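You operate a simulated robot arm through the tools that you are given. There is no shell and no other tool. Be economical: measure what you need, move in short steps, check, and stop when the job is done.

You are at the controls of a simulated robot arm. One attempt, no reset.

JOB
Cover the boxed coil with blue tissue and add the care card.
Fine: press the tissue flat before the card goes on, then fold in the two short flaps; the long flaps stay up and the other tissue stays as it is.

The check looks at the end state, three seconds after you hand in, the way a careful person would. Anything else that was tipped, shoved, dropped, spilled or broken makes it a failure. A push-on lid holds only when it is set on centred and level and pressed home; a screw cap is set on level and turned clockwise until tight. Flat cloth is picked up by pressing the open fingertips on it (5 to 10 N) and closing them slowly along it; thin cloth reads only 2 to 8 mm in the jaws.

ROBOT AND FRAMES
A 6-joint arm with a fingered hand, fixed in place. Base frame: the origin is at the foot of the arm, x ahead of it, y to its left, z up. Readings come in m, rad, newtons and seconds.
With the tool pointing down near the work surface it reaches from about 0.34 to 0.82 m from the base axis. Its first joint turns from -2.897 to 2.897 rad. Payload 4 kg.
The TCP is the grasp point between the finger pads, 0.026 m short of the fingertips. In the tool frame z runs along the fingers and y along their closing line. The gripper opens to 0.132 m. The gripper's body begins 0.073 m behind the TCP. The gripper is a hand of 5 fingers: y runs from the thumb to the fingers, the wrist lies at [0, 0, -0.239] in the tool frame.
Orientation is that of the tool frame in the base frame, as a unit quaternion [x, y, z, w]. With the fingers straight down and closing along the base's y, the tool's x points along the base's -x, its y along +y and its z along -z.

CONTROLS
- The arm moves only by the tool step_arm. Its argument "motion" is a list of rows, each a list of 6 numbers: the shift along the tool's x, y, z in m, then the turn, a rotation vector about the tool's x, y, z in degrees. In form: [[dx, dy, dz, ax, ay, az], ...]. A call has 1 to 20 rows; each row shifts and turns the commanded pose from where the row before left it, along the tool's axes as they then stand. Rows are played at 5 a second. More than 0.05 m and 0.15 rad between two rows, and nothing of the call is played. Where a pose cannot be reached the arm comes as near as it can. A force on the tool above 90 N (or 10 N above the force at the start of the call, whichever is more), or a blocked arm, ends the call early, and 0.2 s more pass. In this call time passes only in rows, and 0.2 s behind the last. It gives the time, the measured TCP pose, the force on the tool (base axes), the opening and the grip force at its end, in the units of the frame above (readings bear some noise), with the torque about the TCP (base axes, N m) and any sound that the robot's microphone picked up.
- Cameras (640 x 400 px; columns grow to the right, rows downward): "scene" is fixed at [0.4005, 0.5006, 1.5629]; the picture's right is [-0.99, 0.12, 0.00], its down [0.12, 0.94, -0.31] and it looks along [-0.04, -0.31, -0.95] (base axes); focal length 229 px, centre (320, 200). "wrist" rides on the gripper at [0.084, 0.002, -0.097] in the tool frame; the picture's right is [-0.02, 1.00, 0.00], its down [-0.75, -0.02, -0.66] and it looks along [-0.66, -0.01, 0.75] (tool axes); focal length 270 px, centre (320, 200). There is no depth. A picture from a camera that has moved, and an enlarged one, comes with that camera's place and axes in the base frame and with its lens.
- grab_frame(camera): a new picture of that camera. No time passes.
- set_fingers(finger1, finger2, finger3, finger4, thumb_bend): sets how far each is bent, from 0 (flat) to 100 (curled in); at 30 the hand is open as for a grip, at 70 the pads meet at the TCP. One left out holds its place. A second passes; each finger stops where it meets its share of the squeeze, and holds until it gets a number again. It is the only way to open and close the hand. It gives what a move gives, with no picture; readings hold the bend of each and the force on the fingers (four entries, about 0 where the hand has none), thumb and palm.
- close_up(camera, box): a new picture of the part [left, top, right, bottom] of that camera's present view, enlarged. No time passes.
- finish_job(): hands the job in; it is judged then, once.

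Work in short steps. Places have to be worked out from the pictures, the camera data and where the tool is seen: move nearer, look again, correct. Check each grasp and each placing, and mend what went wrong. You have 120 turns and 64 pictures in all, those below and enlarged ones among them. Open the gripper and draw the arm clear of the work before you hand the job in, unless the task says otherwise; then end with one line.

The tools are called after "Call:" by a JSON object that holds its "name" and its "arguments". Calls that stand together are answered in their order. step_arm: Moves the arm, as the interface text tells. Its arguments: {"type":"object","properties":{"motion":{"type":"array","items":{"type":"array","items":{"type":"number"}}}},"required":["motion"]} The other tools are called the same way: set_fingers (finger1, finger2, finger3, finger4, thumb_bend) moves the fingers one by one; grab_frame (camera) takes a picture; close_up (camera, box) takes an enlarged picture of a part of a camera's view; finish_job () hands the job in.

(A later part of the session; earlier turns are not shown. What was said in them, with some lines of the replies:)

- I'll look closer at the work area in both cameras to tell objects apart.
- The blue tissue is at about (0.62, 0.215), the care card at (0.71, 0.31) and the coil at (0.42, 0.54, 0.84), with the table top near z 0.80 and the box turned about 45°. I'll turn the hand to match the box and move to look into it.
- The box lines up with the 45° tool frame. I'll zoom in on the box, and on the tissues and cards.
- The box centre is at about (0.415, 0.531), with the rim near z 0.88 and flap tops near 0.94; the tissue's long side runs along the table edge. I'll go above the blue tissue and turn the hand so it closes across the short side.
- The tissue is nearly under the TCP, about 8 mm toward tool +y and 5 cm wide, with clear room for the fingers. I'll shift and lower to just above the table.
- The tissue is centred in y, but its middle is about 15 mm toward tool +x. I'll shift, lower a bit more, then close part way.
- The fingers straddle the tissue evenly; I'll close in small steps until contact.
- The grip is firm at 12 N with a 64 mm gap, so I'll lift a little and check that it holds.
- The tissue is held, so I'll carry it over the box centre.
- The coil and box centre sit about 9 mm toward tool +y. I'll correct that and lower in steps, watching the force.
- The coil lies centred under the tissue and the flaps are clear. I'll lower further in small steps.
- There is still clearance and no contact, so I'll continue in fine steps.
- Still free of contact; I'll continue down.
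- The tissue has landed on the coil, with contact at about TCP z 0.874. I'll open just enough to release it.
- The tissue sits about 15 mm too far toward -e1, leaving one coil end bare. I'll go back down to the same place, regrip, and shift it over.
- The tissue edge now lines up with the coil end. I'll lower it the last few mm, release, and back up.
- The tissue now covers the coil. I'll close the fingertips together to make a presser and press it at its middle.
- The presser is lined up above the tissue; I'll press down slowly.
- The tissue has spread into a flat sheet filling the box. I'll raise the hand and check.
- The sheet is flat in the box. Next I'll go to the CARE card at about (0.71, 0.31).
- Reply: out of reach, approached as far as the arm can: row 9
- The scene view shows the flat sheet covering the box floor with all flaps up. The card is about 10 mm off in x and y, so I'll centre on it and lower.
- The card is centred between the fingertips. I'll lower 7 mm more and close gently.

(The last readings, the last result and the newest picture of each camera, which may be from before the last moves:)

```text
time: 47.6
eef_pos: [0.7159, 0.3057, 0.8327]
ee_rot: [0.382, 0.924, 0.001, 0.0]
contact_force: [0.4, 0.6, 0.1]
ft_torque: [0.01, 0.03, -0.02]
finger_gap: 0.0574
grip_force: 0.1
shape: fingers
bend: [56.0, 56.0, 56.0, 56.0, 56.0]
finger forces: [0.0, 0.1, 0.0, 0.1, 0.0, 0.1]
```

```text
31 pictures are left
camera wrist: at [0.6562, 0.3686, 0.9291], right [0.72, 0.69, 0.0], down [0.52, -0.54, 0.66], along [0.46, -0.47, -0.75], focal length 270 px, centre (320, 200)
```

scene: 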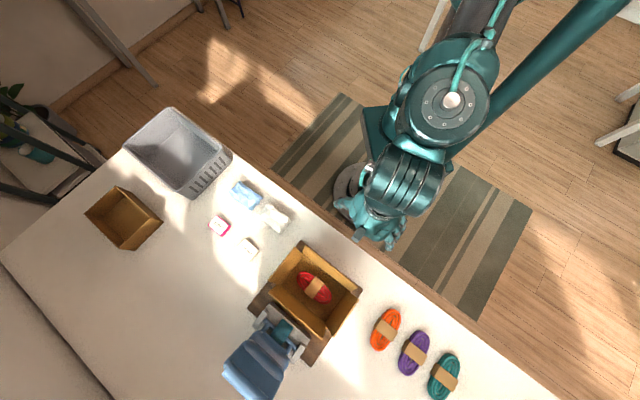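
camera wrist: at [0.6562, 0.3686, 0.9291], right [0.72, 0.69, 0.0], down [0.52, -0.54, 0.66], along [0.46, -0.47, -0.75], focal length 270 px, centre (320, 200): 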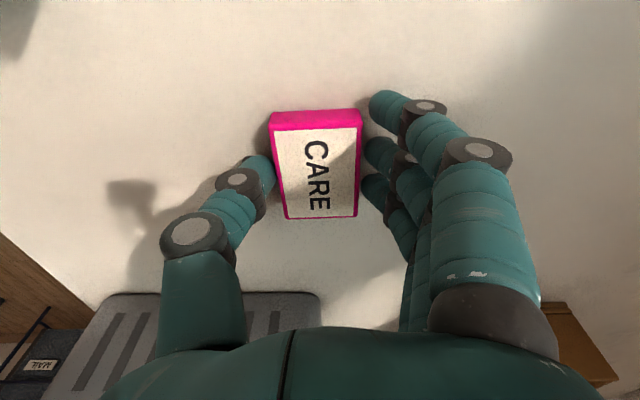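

The fingers are close to both sides of the card. I'll close onto it.

Call:
{"name": "set_fingers", "arguments": {"finger1": 64, "finger2": 64, "finger3": 64, "finger4": 64, "thumb_bend": 64}}

Call:
{"name": "grab_frame", "arguments": {"camera": "wrist"}}

```text
time: 48.6
eef_pos: [0.7159, 0.3062, 0.8339]
ee_rot: [0.383, 0.924, -0.001, -0.001]
contact_force: [-0.4, 0.3, 0.7]
ft_torque: [0.0, -0.01, -0.04]
finger_gap: 0.051
grip_force: 10.6
shape: fingers
bend: [61.0, 60.0, 60.0, 60.0, 59.0]
finger forces: [2.4, 2.9, 3.1, 2.7, 11.2, 0.0]
```

```text
30 pictures are left
camera wrist: at [0.6562, 0.3685, 0.9291], right [0.72, 0.69, 0.0], down [0.52, -0.54, 0.66], along [0.46, -0.47, -0.75], focal length 270 px, centre (320, 200)
```

wrist: 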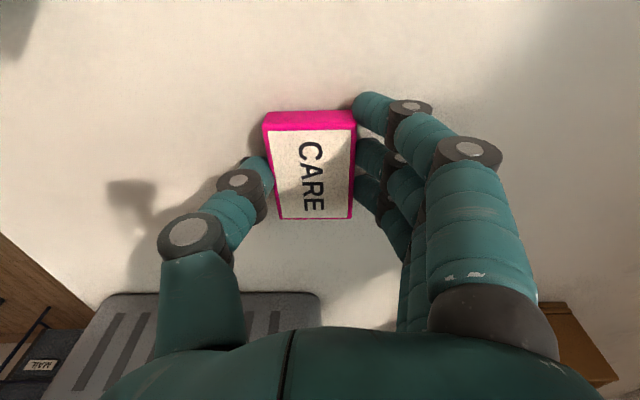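

The card is gripped at about 10.6 N. I'll lift it and check.

Call:
{"name": "step_arm", "arguments": {"motion": [[0, 0, -0.01, 0, 0, 0], [0, 0, -0.02, 0, 0, 0], [0, 0, -0.03, 0, 0, 0], [0, 0, -0.03, 0, 0, 0], [0, 0, -0.03, 0, 0, 0], [0, 0, -0.03, 0, 0, 0], [0, 0, -0.03, 0, 0, 0], [0, 0, -0.02, 0, 0, 0], [0, 0, 0, 0, 0, 0]]}}

Call:
{"name": "grab_frame", "arguments": {"camera": "wrist"}}

```text
time: 50.6
eef_pos: [0.7139, 0.3043, 1.0326]
ee_rot: [0.382, 0.924, 0.0, 0.0]
contact_force: [0.4, -0.2, -1.7]
ft_torque: [-0.04, 0.02, 0.0]
finger_gap: 0.0509
grip_force: 11.4
shape: fingers
bend: [61.0, 60.0, 60.0, 60.0, 59.0]
finger forces: [2.5, 2.9, 3.0, 2.9, 11.0, 0.1]
```

```text
29 pictures are left
camera wrist: at [0.6549, 0.3667, 1.1284], right [0.72, 0.69, 0.0], down [0.52, -0.54, 0.66], along [0.46, -0.47, -0.75], focal length 270 px, centre (320, 200)
```

wrist: 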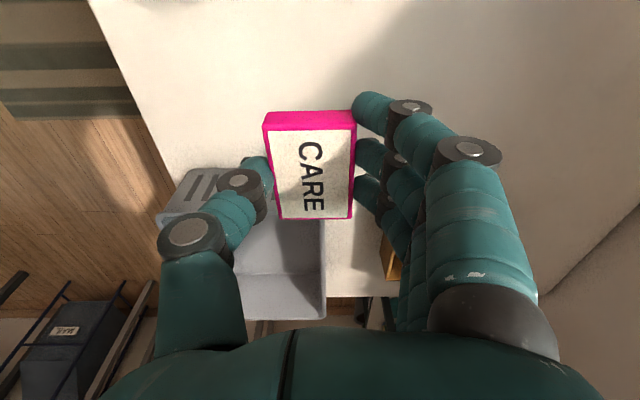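

The card is held flat. I'll carry it above the box centre at about (0.42, 0.54).

Call:
{"name": "step_arm", "arguments": {"motion": [[0.0417, -0.0044, 0, 0, 0, 0], [0.0417, -0.0044, 0, 0, 0, 0], [0.0417, -0.0044, 0, 0, 0, 0], [0.0417, -0.0044, 0, 0, 0, 0], [0.0417, -0.0044, 0, 0, 0, 0], [0.0417, -0.0044, 0, 0, 0, 0], [0.0417, -0.0044, 0, 0, 0, 0], [0.0417, -0.0044, 0, 0, 0, 0], [0.0417, -0.0044, 0, 0, 0, 0], [0, 0, 0, 0, 0, 0], [0, 0, 0.03, 0, 0, 0], [0, 0, 0.03, 0, 0, 0], [0, 0, 0.02, 0, 0, 0], [0, 0, 0.02, 0, 0, 0], [0, 0, 0, 0, 0, 0]]}}

Call:
{"name": "grab_frame", "arguments": {"camera": "wrist"}}

```text
time: 53.8
eef_pos: [0.4219, 0.5441, 0.9322]
ee_rot: [0.383, 0.924, 0.0, -0.001]
contact_force: [-0.1, -0.1, 0.3]
ft_torque: [0.0, 0.01, 0.0]
finger_gap: 0.0509
grip_force: 10.4
shape: fingers
bend: [61.0, 60.0, 60.0, 60.0, 59.0]
finger forces: [2.5, 2.9, 3.0, 2.9, 10.7, 0.0]
```

```text
28 pictures are left
camera wrist: at [0.3623, 0.6062, 1.0275], right [0.72, 0.69, 0.0], down [0.52, -0.54, 0.66], along [0.46, -0.47, -0.75], focal length 270 px, centre (320, 200)
```

wrist: 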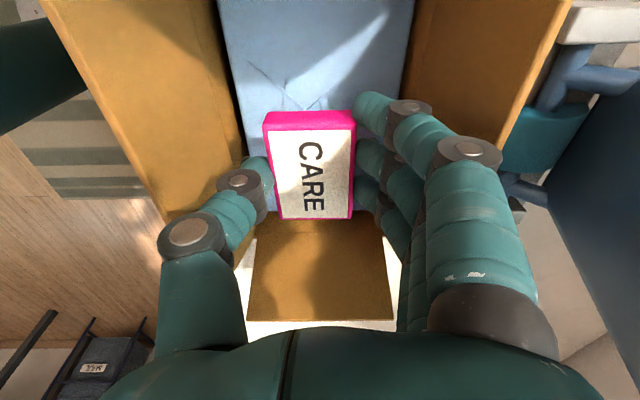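

All is aligned; I'll lower the card to the sheet, which it should meet at about TCP z 0.887.

Call:
{"name": "step_arm", "arguments": {"motion": [[0, 0, 0.015, 0, 0, 0], [0, 0, 0.015, 0, 0, 0], [0, 0, 0.006, 0, 0, 0], [0, 0, 0, 0, 0, 0]]}}

Call:
{"name": "step_arm", "arguments": {"motion": [[0, 0, 0.003, 0, 0, 0], [0, 0, 0.003, 0, 0, 0], [0, 0, 0, 0, 0, 0]]}}

```text
time: 54.8
eef_pos: [0.4201, 0.5456, 0.8983]
ee_rot: [0.383, 0.924, -0.001, 0.001]
contact_force: [0.4, -0.4, -0.5]
ft_torque: [0.03, 0.0, -0.03]
finger_gap: 0.0507
grip_force: 11.1
shape: fingers
bend: [61.0, 60.0, 60.0, 60.0, 59.0]
finger forces: [2.5, 2.9, 3.0, 2.9, 10.8, 0.0]
```

```text
time: 55.6
eef_pos: [0.421, 0.5442, 0.8915]
ee_rot: [0.382, 0.924, 0.0, 0.0]
contact_force: [0.2, 0.2, 0.4]
ft_torque: [-0.01, 0.0, -0.03]
finger_gap: 0.051
grip_force: 11.4
shape: fingers
bend: [61.0, 60.0, 60.0, 60.0, 59.0]
finger forces: [2.4, 3.0, 3.1, 2.9, 10.7, 0.0]
```

Call:
{"name": "step_arm", "arguments": {"motion": [[0, 0, 0.003, 0, 0, 0], [0, 0, 0.002, 0, 0, 0], [0, 0, 0, 0, 0, 0]]}}

Call:
{"name": "step_arm", "arguments": {"motion": [[0, 0, 0.002, 0, 0, 0], [0, 0, 0, 0, 0, 0]]}}

```text
time: 56.4
eef_pos: [0.4202, 0.5424, 0.8865]
ee_rot: [0.383, 0.924, 0.001, 0.0]
contact_force: [0.0, 0.1, 8.4]
ft_torque: [-0.13, 0.08, 0.0]
finger_gap: 0.0507
grip_force: 12.3
shape: fingers
bend: [61.0, 60.0, 60.0, 60.0, 60.0]
finger forces: [2.9, 3.2, 3.9, 3.2, 12.0, 0.0]
```

```text
time: 57.0
eef_pos: [0.4206, 0.5448, 0.8865]
ee_rot: [0.383, 0.924, 0.002, 0.001]
contact_force: [0.7, -0.7, 25.2]
ft_torque: [0.02, -0.25, -0.03]
finger_gap: 0.0507
grip_force: 20.4
shape: fingers
bend: [61.0, 61.0, 61.0, 61.0, 60.0]
finger forces: [3.7, 7.7, 9.4, 6.0, 13.1, 0.1]
```

The card is resting on the sheet. I'll back off 2 mm, release, and rise.

Call:
{"name": "step_arm", "arguments": {"motion": [[0, 0, -0.002, 0, 0, 0], [0, 0, 0, 0, 0, 0]]}}

Call:
{"name": "set_fingers", "arguments": {"finger1": 53, "finger2": 53, "finger3": 53, "finger4": 53, "thumb_bend": 53}}

Call:
{"name": "step_arm", "arguments": {"motion": [[0, 0, -0.01, 0, 0, 0], [0, 0, -0.03, 0, 0, 0], [0, 0, -0.03, 0, 0, 0], [0, 0, -0.04, 0, 0, 0], [0, 0, -0.04, 0, 0, 0], [0, 0, -0.03, 0, 0, 0], [0, 0, 0, 0, 0, 0]]}}

Call:
{"name": "grab_frame", "arguments": {"camera": "wrist"}}

```text
time: 57.6
eef_pos: [0.42, 0.5437, 0.8857]
ee_rot: [0.382, 0.924, 0.0, 0.001]
contact_force: [4.2, 4.4, 19.3]
ft_torque: [0.18, -0.28, 0.04]
finger_gap: 0.0506
grip_force: 17.5
shape: fingers
bend: [61.0, 61.0, 61.0, 61.0, 60.0]
finger forces: [4.0, 6.9, 7.8, 5.8, 10.6, 0.0]
```

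```text
time: 58.6
eef_pos: [0.4201, 0.5429, 0.8858]
ee_rot: [0.383, 0.924, 0.0, 0.0]
contact_force: [2.6, 2.5, 16.4]
ft_torque: [0.64, -0.47, -0.03]
finger_gap: 0.0672
grip_force: 8.6
shape: fingers
bend: [53.0, 52.0, 52.0, 53.0, 53.0]
finger forces: [7.0, 3.4, 1.6, 4.8, 0.1, 0.0]
```

```text
time: 60.2
eef_pos: [0.4202, 0.5424, 1.0696]
ee_rot: [0.383, 0.924, 0.001, 0.0]
contact_force: [0.3, 0.2, -0.4]
ft_torque: [-0.01, 0.0, -0.02]
finger_gap: 0.0657
grip_force: 0.1
shape: fingers
bend: [53.0, 53.0, 53.0, 53.0, 53.0]
finger forces: [0.0, 0.0, 0.0, 0.0, 0.0, 0.0]
```

```text
27 pictures are left
camera wrist: at [0.3617, 0.6046, 1.165], right [0.72, 0.69, 0.0], down [0.52, -0.54, 0.66], along [0.46, -0.47, -0.75], focal length 270 px, centre (320, 200)
```

wrist: 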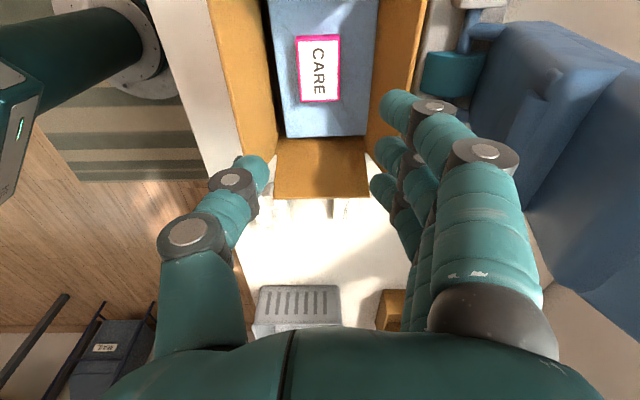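

The CARE card lies flat and centred on the sheet. Next are the short flaps: I'll close the fingers and place the hand outside the flap on the far (-e1) side.

Call:
{"name": "set_fingers", "arguments": {"finger1": 70, "finger2": 70, "finger3": 70, "finger4": 70, "thumb_bend": 70}}

Call:
{"name": "step_arm", "arguments": {"motion": [[-0.0383, 0, 0, 0, 0, 0], [-0.0383, 0, 0, 0, 0, 0], [-0.0383, 0, 0, 0, 0, 0], [-0.0383, 0, 0, 0, 0, 0], [-0.0383, 0, 0, 0, 0, 0], [0, 0, 0.03, 0, 0, 0], [0, 0, 0.03, 0, 0, 0], [0, 0, 0, 0, 0, 0]]}}

Call:
{"name": "grab_frame", "arguments": {"camera": "wrist"}}

Call:
{"name": "close_up", "arguments": {"camera": "scene", "box": [220, 200, 380, 350]}}

```text
time: 61.2
eef_pos: [0.42, 0.5419, 1.0691]
ee_rot: [0.383, 0.924, 0.0, 0.0]
contact_force: [0.2, 0.0, 0.5]
ft_torque: [0.01, 0.02, -0.02]
finger_gap: 0.0246
grip_force: 0.1
shape: fingers
bend: [70.0, 70.0, 70.0, 70.0, 70.0]
finger forces: [0.0, 0.0, 0.0, 0.1, 0.0, 0.0]
```

```text
time: 63.0
eef_pos: [0.5563, 0.4078, 1.0085]
ee_rot: [0.383, 0.924, 0.001, 0.0]
contact_force: [-0.2, -0.8, 0.1]
ft_torque: [0.02, 0.0, 0.0]
finger_gap: 0.0244
grip_force: 0.1
shape: fingers
bend: [70.0, 70.0, 70.0, 70.0, 70.0]
finger forces: [0.1, 0.0, 0.0, 0.1, 0.0, 0.0]
```

```text
26 pictures are left
camera wrist: at [0.4978, 0.4703, 1.1038], right [0.72, 0.69, 0.0], down [0.52, -0.54, 0.66], along [0.46, -0.47, -0.75], focal length 270 px, centre (320, 200)
```

wrist: 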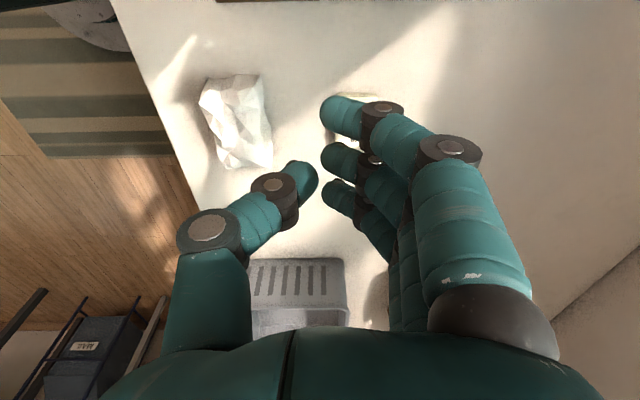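

```text
2.67 times, centred on (300, 275) of scene
camera zoom: at [0.4005, 0.5006, 1.5629], right [-0.99, 0.12, 0.0], down [0.12, 0.94, -0.31], along [-0.04, -0.31, -0.95], focal length 610 px, centre (373, 0)
```

zoom: 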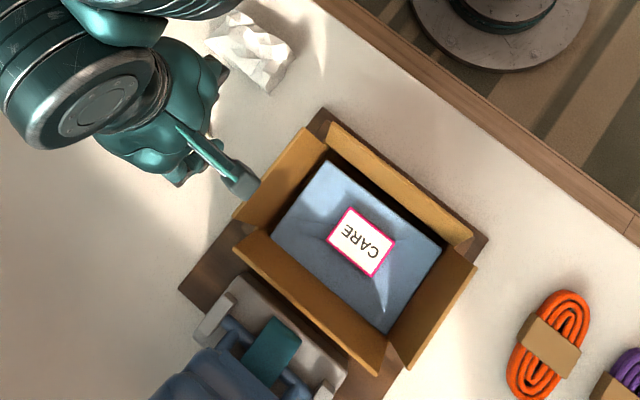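

The hand is outside the flap. I'll lower so the fingertips sit at about z 0.915, below the flap's top edge.

Call:
{"name": "step_arm", "arguments": {"motion": [[0, 0, 0.03, 0, 0, 0], [0, 0, 0.03, 0, 0, 0], [0, 0, 0.008, 0, 0, 0], [0, 0, 0, 0, 0, 0]]}}

Call:
{"name": "close_up", "arguments": {"camera": "scene", "box": [220, 200, 380, 350]}}

```text
time: 64.0
eef_pos: [0.5561, 0.4096, 0.9385]
ee_rot: [0.383, 0.924, 0.0, 0.0]
contact_force: [-1.5, 0.1, -0.3]
ft_torque: [0.0, -0.01, -0.01]
finger_gap: 0.0245
grip_force: 0.0
shape: fingers
bend: [70.0, 70.0, 70.0, 70.0, 70.0]
finger forces: [0.0, 0.0, 0.0, 0.0, 0.0, 0.0]
```

```text
2.67 times, centred on (300, 275) of scene
camera zoom: at [0.4005, 0.5006, 1.5629], right [-0.99, 0.12, 0.0], down [0.12, 0.94, -0.31], along [-0.04, -0.31, -0.95], focal length 610 px, centre (373, 0)
```

zoom: 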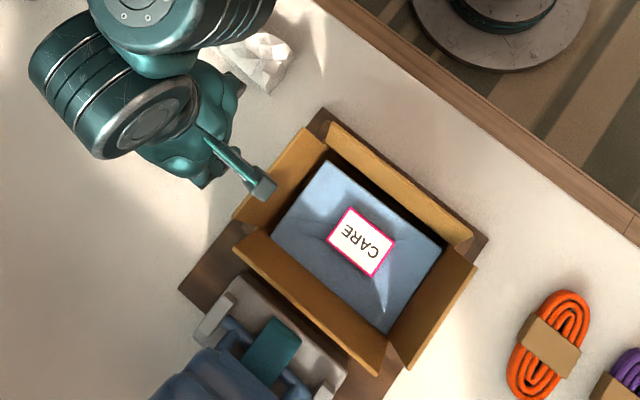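

Now I'll sweep +x in small steps to bring the flap upright and inward.

Call:
{"name": "step_arm", "arguments": {"motion": [[0.01, 0, 0, 0, 0, 0], [0.01, 0, 0, 0, 0, 0], [0.008, 0, 0, 0, 0, 0], [0.008, 0, 0, 0, 0, 0], [0.008, 0, 0, 0, 0, 0], [0.008, 0, 0, 0, 0, 0], [0, 0, 0, 0, 0, 0]]}}

Call:
{"name": "close_up", "arguments": {"camera": "scene", "box": [220, 200, 380, 350]}}

Call:
{"name": "grab_frame", "arguments": {"camera": "wrist"}}

```text
time: 65.6
eef_pos: [0.5182, 0.4447, 0.9387]
ee_rot: [0.382, 0.924, 0.0, 0.0]
contact_force: [1.5, -0.4, -0.2]
ft_torque: [-0.01, 0.01, 0.02]
finger_gap: 0.0247
grip_force: 0.0
shape: fingers
bend: [70.0, 70.0, 70.0, 70.0, 70.0]
finger forces: [0.0, 0.0, 0.0, 0.0, 0.0, 0.0]
```

```text
2.67 times, centred on (300, 275) of scene
camera zoom: at [0.4005, 0.5006, 1.5629], right [-0.99, 0.12, 0.0], down [0.12, 0.94, -0.31], along [-0.04, -0.31, -0.95], focal length 610 px, centre (373, 0)
```

zoom: 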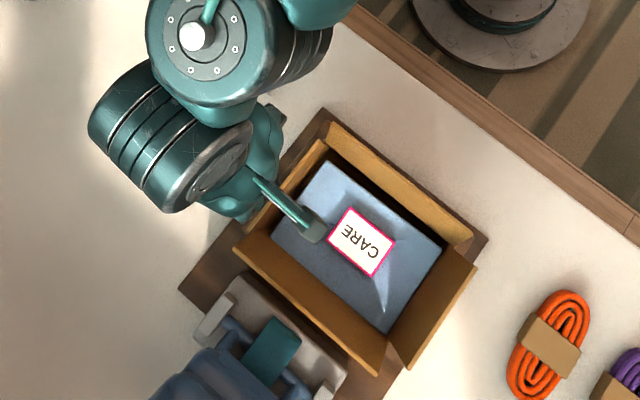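

```text
22 pictures are left
camera wrist: at [0.4598, 0.5077, 1.0343], right [0.72, 0.69, 0.0], down [0.52, -0.54, 0.66], along [0.46, -0.47, -0.75], focal length 270 px, centre (320, 200)
```

wrist: 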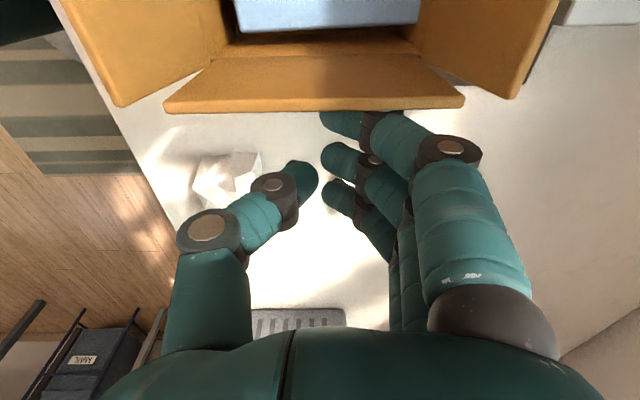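

The finger has just reached the flap. I'll keep pushing inward with a slight descent.

Call:
{"name": "step_arm", "arguments": {"motion": [[0.01, 0, 0, 0, 0, 0], [0.01, 0, 0, 0, 0, 0], [0.01, 0, 0, 0, 0, 0], [0.01, 0, 0.003, 0, 0, 0], [0.01, 0, 0.004, 0, 0, 0], [0, 0, 0, 0, 0, 0]]}}

Call:
{"name": "grab_frame", "arguments": {"camera": "wrist"}}

```text
time: 67.0
eef_pos: [0.4842, 0.4806, 0.9321]
ee_rot: [0.383, 0.924, 0.0, 0.0]
contact_force: [0.0, 0.1, 0.7]
ft_torque: [0.01, 0.01, -0.01]
finger_gap: 0.0242
grip_force: 0.1
shape: fingers
bend: [70.0, 70.0, 70.0, 70.0, 70.0]
finger forces: [0.1, 0.0, 0.1, 0.0, 0.0, 0.0]
```

```text
21 pictures are left
camera wrist: at [0.4258, 0.5427, 1.028], right [0.72, 0.69, 0.0], down [0.52, -0.54, 0.66], along [0.46, -0.47, -0.75], focal length 270 px, centre (320, 200)
```

wrist: 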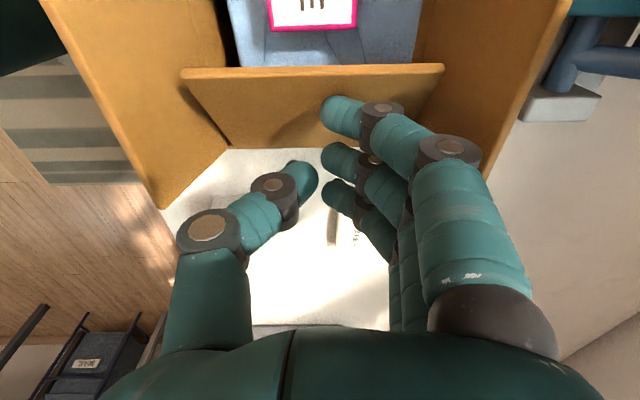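

The flap is moving inward freely. I'll continue in and down to lay it flat.

Call:
{"name": "step_arm", "arguments": {"motion": [[0.008, 0, 0.005, 0, 0, 0], [0.006, 0, 0.006, 0, 0, 0], [0.004, 0, 0.006, 0, 0, 0], [0, 0, 0.004, 0, 0, 0], [0, 0, 0, 0, 0, 0]]}}

Call:
{"name": "grab_frame", "arguments": {"camera": "wrist"}}

```text
time: 68.2
eef_pos: [0.4723, 0.4932, 0.9105]
ee_rot: [0.383, 0.924, 0.0, 0.001]
contact_force: [0.2, -0.2, 0.0]
ft_torque: [-0.03, 0.02, 0.0]
finger_gap: 0.0246
grip_force: 0.0
shape: fingers
bend: [70.0, 70.0, 70.0, 70.0, 70.0]
finger forces: [0.0, 0.0, 0.1, 0.0, 0.1, 0.1]
```

```text
20 pictures are left
camera wrist: at [0.4128, 0.5548, 1.006], right [0.72, 0.69, 0.0], down [0.52, -0.54, 0.66], along [0.46, -0.47, -0.75], focal length 270 px, centre (320, 200)
```

wrist: 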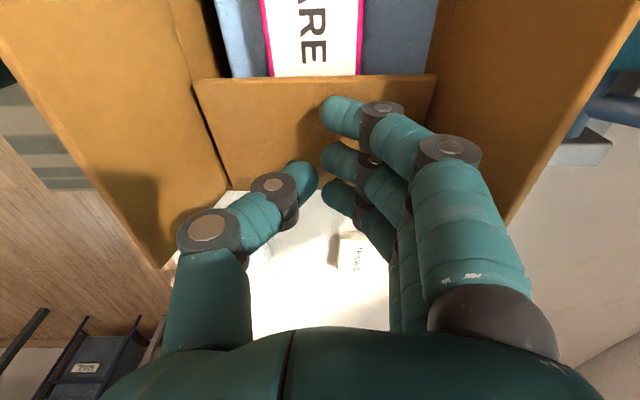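

The flap lies well inward but is not yet flat. I'll push further in and down until resistance builds.

Call:
{"name": "step_arm", "arguments": {"motion": [[0.008, 0, 0, 0, 0, 0], [0.006, 0, 0.003, 0, 0, 0], [0, 0, 0.003, 0, 0, 0], [0, 0, 0.002, 0, 0, 0], [0, 0, 0, 0, 0, 0]]}}

Call:
{"name": "grab_frame", "arguments": {"camera": "wrist"}}

```text
time: 69.4
eef_pos: [0.4631, 0.5049, 0.9037]
ee_rot: [0.383, 0.924, 0.001, 0.0]
contact_force: [0.6, -0.8, 0.5]
ft_torque: [-0.02, -0.02, 0.0]
finger_gap: 0.0248
grip_force: 0.0
shape: fingers
bend: [70.0, 70.0, 70.0, 70.0, 70.0]
finger forces: [0.0, 0.0, 0.1, 0.1, 0.1, 0.0]
```

```text
19 pictures are left
camera wrist: at [0.4036, 0.566, 0.9993], right [0.72, 0.69, 0.0], down [0.52, -0.54, 0.66], along [0.46, -0.47, -0.75], focal length 270 px, centre (320, 200)
```

wrist: 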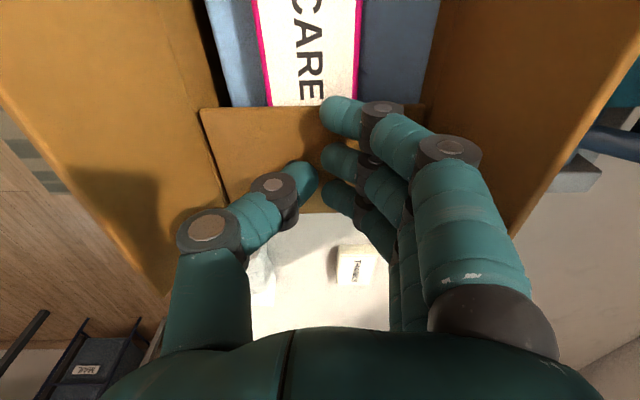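

The flap now looks flat at rim height. I'll lift the hand straight up and see whether it stays.

Call:
{"name": "step_arm", "arguments": {"motion": [[0, 0, -0.01, 0, 0, 0], [0, 0, -0.03, 0, 0, 0], [0, 0, -0.04, 0, 0, 0], [0, 0, -0.04, 0, 0, 0], [0, 0, -0.04, 0, 0, 0], [0, 0, 0, 0, 0, 0]]}}

Call:
{"name": "grab_frame", "arguments": {"camera": "wrist"}}

```text
time: 70.8
eef_pos: [0.4636, 0.5032, 1.0647]
ee_rot: [0.382, 0.924, 0.0, 0.0]
contact_force: [-1.0, 1.0, -0.1]
ft_torque: [0.01, 0.03, -0.02]
finger_gap: 0.0243
grip_force: 0.0
shape: fingers
bend: [70.0, 70.0, 70.0, 70.0, 70.0]
finger forces: [0.0, 0.0, 0.0, 0.0, 0.0, 0.1]
```

```text
18 pictures are left
camera wrist: at [0.4037, 0.5658, 1.16], right [0.72, 0.69, 0.0], down [0.52, -0.54, 0.66], along [0.46, -0.47, -0.75], focal length 270 px, centre (320, 200)
```

wrist: 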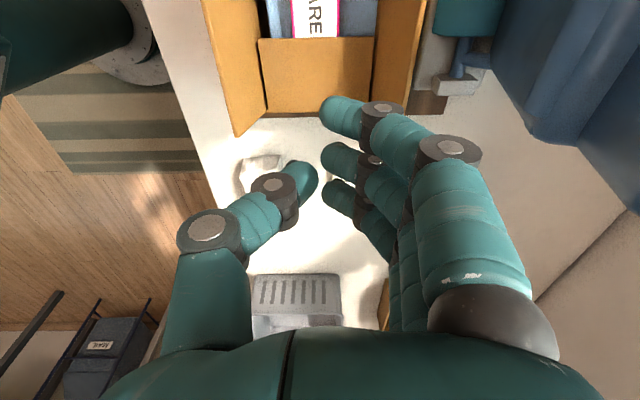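

The first short flap stays folded and the long flaps are upright. I'll go to the outside of the other short flap.

Call:
{"name": "step_arm", "arguments": {"motion": [[0.0412, -0.0005, 0, 0, 0, 0], [0.0412, -0.0005, 0, 0, 0, 0], [0.0412, -0.0005, 0, 0, 0, 0], [0.0412, -0.0005, 0, 0, 0, 0], [0.0412, -0.0005, 0, 0, 0, 0], [0.0412, -0.0005, 0, 0, 0, 0], [0, 0, 0, 0, 0, 0], [0, 0, 0.03, 0, 0, 0], [0, 0, 0.03, 0, 0, 0], [0, 0, 0, 0, 0, 0]]}}

Call:
{"name": "close_up", "arguments": {"camera": "scene", "box": [240, 220, 440, 390]}}

Call:
{"name": "grab_frame", "arguments": {"camera": "wrist"}}

```text
time: 73.0
eef_pos: [0.2847, 0.6756, 1.0022]
ee_rot: [0.383, 0.924, 0.001, 0.0]
contact_force: [-0.5, -1.0, -1.2]
ft_torque: [-0.02, 0.01, 0.01]
finger_gap: 0.0246
grip_force: 0.2
shape: fingers
bend: [70.0, 70.0, 70.0, 70.0, 70.0]
finger forces: [0.0, 0.0, 0.1, 0.1, 0.0, 0.0]
```

```text
2.35 times, centred on (340, 305) of scene
camera zoom: at [0.4005, 0.5006, 1.5629], right [-0.99, 0.12, 0.0], down [0.12, 0.94, -0.31], along [-0.04, -0.31, -0.95], focal length 538 px, centre (273, -47)
```

zoom: 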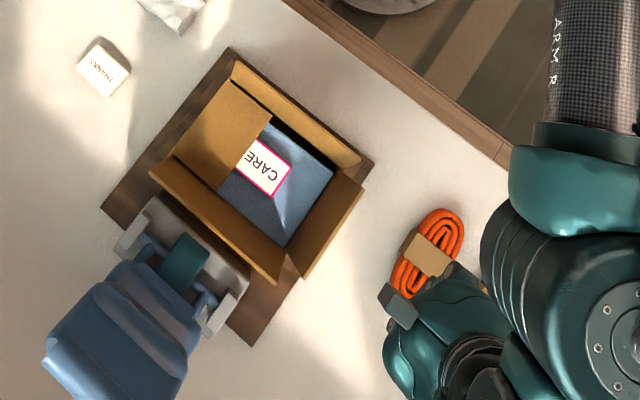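

```text
16 pictures are left
camera wrist: at [0.2252, 0.7378, 1.0979], right [0.72, 0.69, 0.0], down [0.52, -0.54, 0.66], along [0.46, -0.47, -0.75], focal length 270 px, centre (320, 200)
```

wrist: 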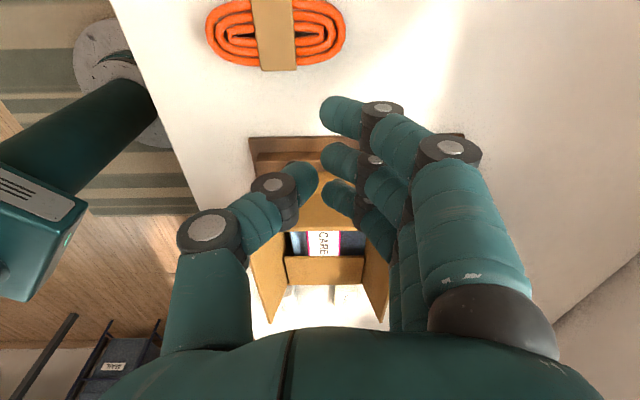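

I can see the remaining flap's outer face about 9 cm ahead in -x. I'll lower to push height and sweep toward it.

Call:
{"name": "step_arm", "arguments": {"motion": [[0, 0, 0.03, 0, 0, 0], [0, 0, 0.03, 0, 0, 0], [0, 0, 0.003, 0, 0, 0], [-0.01, 0, 0, 0, 0, 0], [-0.01, 0, 0, 0, 0, 0], [-0.01, 0, 0, 0, 0, 0], [-0.01, 0, 0, 0, 0, 0], [-0.008, 0, 0, 0, 0, 0], [0, 0, 0, 0, 0, 0]]}}

Call:
{"name": "grab_frame", "arguments": {"camera": "wrist"}}

Call:
{"name": "close_up", "arguments": {"camera": "scene", "box": [240, 220, 440, 390]}}

```text
time: 75.0
eef_pos: [0.3184, 0.6422, 0.9398]
ee_rot: [0.383, 0.924, 0.0, 0.0]
contact_force: [-0.1, -0.3, -0.5]
ft_torque: [-0.03, 0.0, 0.01]
finger_gap: 0.0244
grip_force: 0.1
shape: fingers
bend: [70.0, 70.0, 70.0, 70.0, 70.0]
finger forces: [0.0, 0.0, 0.0, 0.1, 0.1, 0.0]
```

```text
15 pictures are left
camera wrist: at [0.2604, 0.7039, 1.0346], right [0.72, 0.69, 0.0], down [0.52, -0.54, 0.66], along [0.46, -0.47, -0.75], focal length 270 px, centre (320, 200)
```

wrist: 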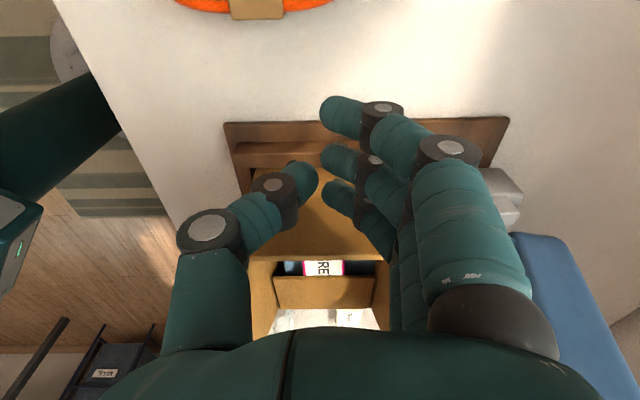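

```text
2.35 times, centred on (340, 305) of scene
camera zoom: at [0.4005, 0.5006, 1.5629], right [-0.99, 0.12, 0.0], down [0.12, 0.94, -0.31], along [-0.04, -0.31, -0.95], focal length 538 px, centre (273, -47)
```

zoom: 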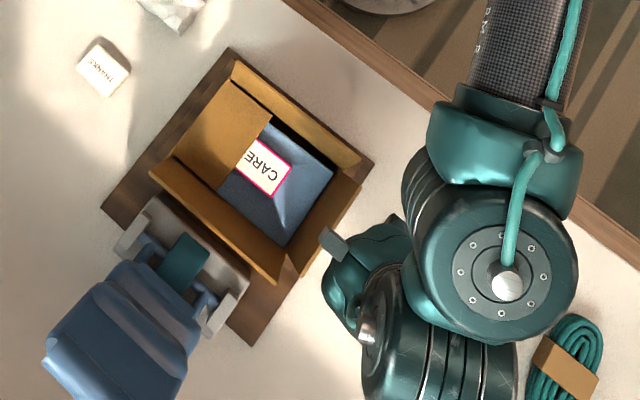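

The finger side is just at the flap, so I'll repeat the same push inward, mirrored.

Call:
{"name": "step_arm", "arguments": {"motion": [[-0.007, 0, 0, 0, 0, 0], [-0.01, 0, 0, 0, 0, 0], [-0.01, 0, 0, 0, 0, 0], [-0.01, 0, 0, 0, 0, 0], [-0.01, 0, 0.003, 0, 0, 0], [-0.01, 0, 0.004, 0, 0, 0], [0, 0, 0, 0, 0, 0]]}}

Call:
{"name": "close_up", "arguments": {"camera": "scene", "box": [260, 220, 400, 339]}}

```text
time: 76.6
eef_pos: [0.3595, 0.6014, 0.9331]
ee_rot: [0.384, 0.923, 0.001, 0.0]
contact_force: [0.1, 0.9, 0.4]
ft_torque: [-0.02, 0.01, 0.01]
finger_gap: 0.0245
grip_force: 0.1
shape: fingers
bend: [70.0, 70.0, 70.0, 70.0, 70.0]
finger forces: [0.0, 0.0, 0.1, 0.0, 0.0, 0.1]
```

```text
3.36 times, centred on (330, 280) of scene
camera zoom: at [0.4005, 0.5006, 1.5629], right [-0.99, 0.12, 0.0], down [0.12, 0.94, -0.31], along [-0.04, -0.31, -0.95], focal length 769 px, centre (286, -67)
```

zoom: 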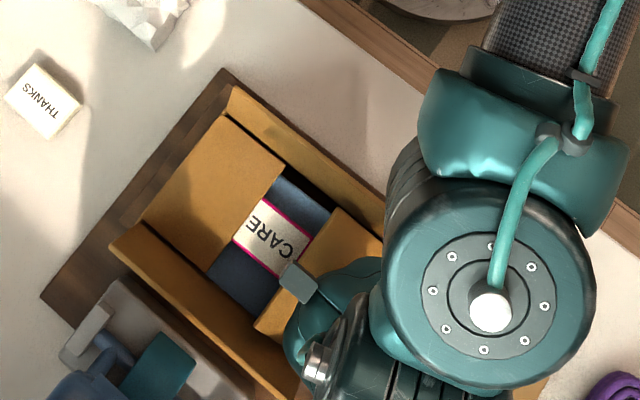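

The second flap is folding in over the card end. I'll continue in and down as before.

Call:
{"name": "step_arm", "arguments": {"motion": [[-0.008, 0, 0.005, 0, 0, 0], [-0.006, 0, 0.006, 0, 0, 0], [-0.004, 0, 0.006, 0, 0, 0], [0, 0, 0.004, 0, 0, 0], [-0.008, 0, 0, 0, 0, 0], [-0.006, 0, 0.003, 0, 0, 0], [0, 0, 0.003, 0, 0, 0], [0, 0, 0, 0, 0, 0]]}}

Call:
{"name": "grab_frame", "arguments": {"camera": "wrist"}}

Call:
{"name": "close_up", "arguments": {"camera": "scene", "box": [260, 220, 400, 339]}}

```text
time: 78.4
eef_pos: [0.3805, 0.5797, 0.9069]
ee_rot: [0.383, 0.924, 0.0, 0.0]
contact_force: [-0.2, 0.6, -0.3]
ft_torque: [0.0, -0.01, -0.01]
finger_gap: 0.0245
grip_force: 0.0
shape: fingers
bend: [70.0, 70.0, 70.0, 70.0, 70.0]
finger forces: [0.0, 0.0, 0.0, 0.0, 0.1, 0.0]
```

```text
12 pictures are left
camera wrist: at [0.3227, 0.641, 1.0015], right [0.72, 0.69, 0.0], down [0.52, -0.54, 0.66], along [0.46, -0.47, -0.75], focal length 270 px, centre (320, 200)
```

wrist: 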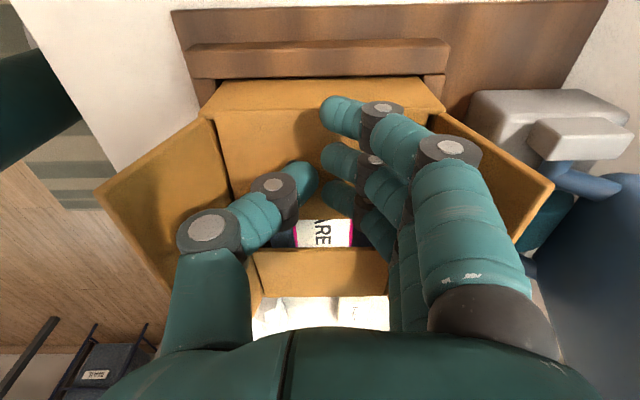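

```text
3.36 times, centred on (330, 280) of scene
camera zoom: at [0.4005, 0.5006, 1.5629], right [-0.99, 0.12, 0.0], down [0.12, 0.94, -0.31], along [-0.04, -0.31, -0.95], focal length 769 px, centre (286, -67)
```

zoom: 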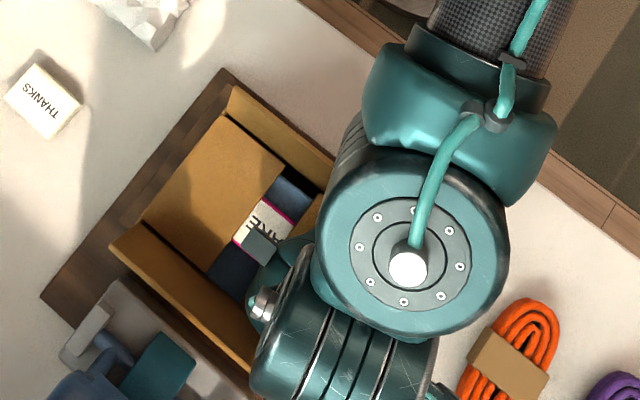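

The second flap is nearly flat. I'll go down the last few mm, then lift straight up.

Call:
{"name": "step_arm", "arguments": {"motion": [[-0.003, 0, 0.003, 0, 0, 0], [0, 0, 0.002, 0, 0, 0], [0, 0, 0, 0, 0, 0]]}}

Call:
{"name": "step_arm", "arguments": {"motion": [[0, 0, -0.01, 0, 0, 0], [0, 0, -0.03, 0, 0, 0], [0, 0, -0.04, 0, 0, 0], [0, 0, -0.04, 0, 0, 0], [0, 0, -0.04, 0, 0, 0], [0.045, 0, 0, 0, 0, 0], [0.045, 0, 0, 0, 0, 0], [0.045, 0, 0, 0, 0, 0], [0, 0, 0, 0, 0, 0]]}}

Call:
{"name": "grab_frame", "arguments": {"camera": "wrist"}}

Call:
{"name": "close_up", "arguments": {"camera": "scene", "box": [240, 220, 420, 370]}}

```text
time: 79.2
eef_pos: [0.384, 0.5768, 0.9023]
ee_rot: [0.382, 0.924, 0.002, 0.0]
contact_force: [2.0, 3.5, 13.3]
ft_torque: [-0.16, -0.39, 0.18]
finger_gap: 0.0244
grip_force: 6.9
shape: fingers
bend: [70.0, 70.0, 70.0, 71.0, 70.0]
finger forces: [0.0, 0.0, 1.4, 10.6, 1.3, 0.0]
```

```text
time: 81.2
eef_pos: [0.2884, 0.6745, 1.0564]
ee_rot: [0.383, 0.924, 0.001, 0.001]
contact_force: [-0.3, 1.0, 0.1]
ft_torque: [-0.01, 0.05, -0.01]
finger_gap: 0.0242
grip_force: 0.0
shape: fingers
bend: [70.0, 70.0, 70.0, 70.0, 70.0]
finger forces: [0.0, 0.1, 0.0, 0.0, 0.1, 0.0]
```

```text
10 pictures are left
camera wrist: at [0.2288, 0.7368, 1.1531], right [0.72, 0.69, 0.0], down [0.52, -0.54, 0.66], along [0.46, -0.48, -0.75], focal length 270 px, centre (320, 200)
```

wrist: 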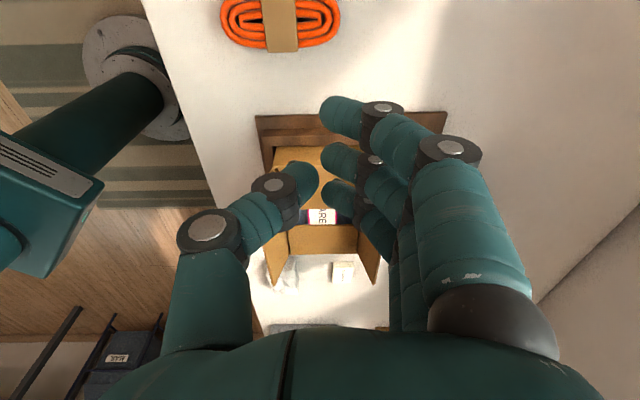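

```text
2.67 times, centred on (330, 295) of scene
camera zoom: at [0.4005, 0.5006, 1.5629], right [-0.99, 0.12, 0.0], down [0.12, 0.94, -0.31], along [-0.04, -0.31, -0.95], focal length 610 px, centre (293, -53)
```

zoom: 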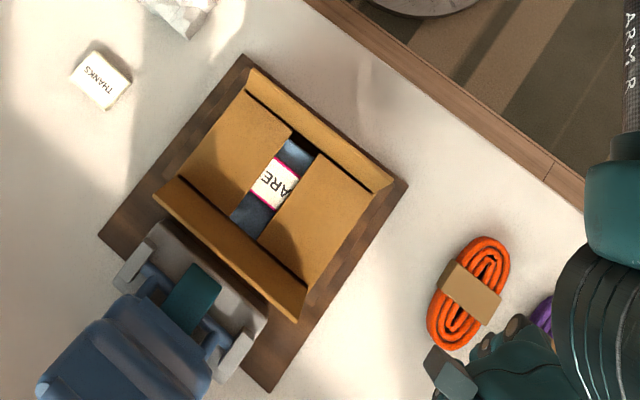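

Both short flaps are in and the long flaps are up. I'll zoom to check that the first flap is fully flat.

Call:
{"name": "close_up", "arguments": {"camera": "scene", "box": [270, 235, 350, 310]}}

Call:
{"name": "close_up", "arguments": {"camera": "wrist", "box": [240, 100, 460, 300]}}

```text
5.33 times, centred on (310, 272) of scene
camera zoom: at [0.4005, 0.5006, 1.5629], right [-0.99, 0.12, 0.0], down [0.12, 0.94, -0.31], along [-0.04, -0.31, -0.95], focal length 1221 px, centre (373, -187)
```

zoom: 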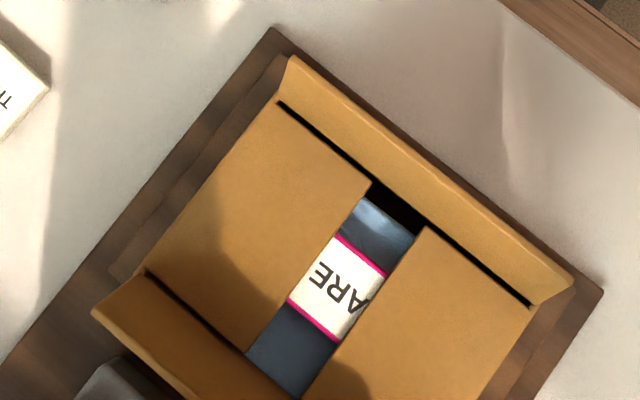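

```text
2.00 times, centred on (350, 200) of wrist
camera zoom: at [0.2288, 0.7368, 1.1531], right [0.72, 0.69, 0.0], down [0.52, -0.54, 0.66], along [0.46, -0.48, -0.75], focal length 541 px, centre (260, 200)
```

zoom: 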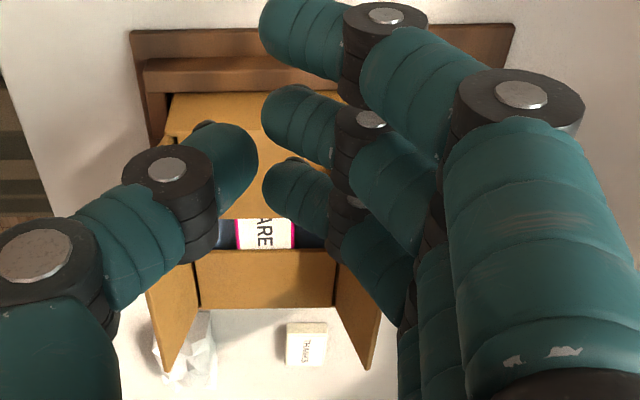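

Geometry puts both short flaps flat within a few degrees, with the card centred and the long flaps up. I'll open the hand, retreat upward, and take a last look.

Call:
{"name": "set_fingers", "arguments": {"finger1": 30, "finger2": 30, "finger3": 30, "finger4": 30, "thumb_bend": 30}}

Call:
{"name": "step_arm", "arguments": {"motion": [[0, 0, -0.04, 0, 0, 0], [0, 0, -0.04, 0, 0, 0], [0.02, -0.03, -0.02, 0, 0, 0], [0.02, -0.03, 0, 0, 0, 0], [0.02, -0.03, 0, 0, 0, 0], [0, 0, 0, 0, 0, 0]]}}

Call:
{"name": "grab_frame", "arguments": {"camera": "scene"}}

```text
time: 82.2
eef_pos: [0.2877, 0.6752, 1.0573]
ee_rot: [0.382, 0.924, 0.0, 0.0]
contact_force: [-0.2, -1.1, 0.0]
ft_torque: [0.02, 0.03, -0.01]
finger_gap: 0.1382
grip_force: 0.1
shape: fingers
bend: [30.0, 30.0, 30.0, 30.0, 30.0]
finger forces: [0.0, 0.0, 0.1, 0.1, 0.0, 0.0]
```

```text
time: 83.6
eef_pos: [0.1786, 0.6425, 1.1545]
ee_rot: [0.382, 0.924, 0.0, 0.0]
contact_force: [-0.4, -0.1, 0.5]
ft_torque: [0.01, -0.01, 0.0]
finger_gap: 0.1384
grip_force: 0.0
shape: fingers
bend: [30.0, 30.0, 30.0, 30.0, 30.0]
finger forces: [0.1, 0.1, 0.0, 0.0, 0.1, 0.0]
out of reach, approached as far as the arm can: row 2
```

```text
6 pictures are left
```

scene: 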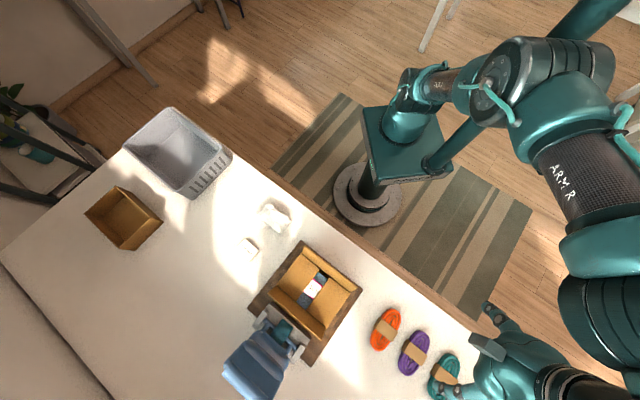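

The box is done, nothing else in view has moved, and the open hand is clear of the work, so I'll hand the job in.

Call:
{"name": "finish_job", "arguments": {}}

```text
The job is handed in.
```

The job is handed in: the coil is covered with the blue tissue pressed flat, the CARE card lies on top, both short flaps are folded in, and the long flaps and white tissue are as they were.
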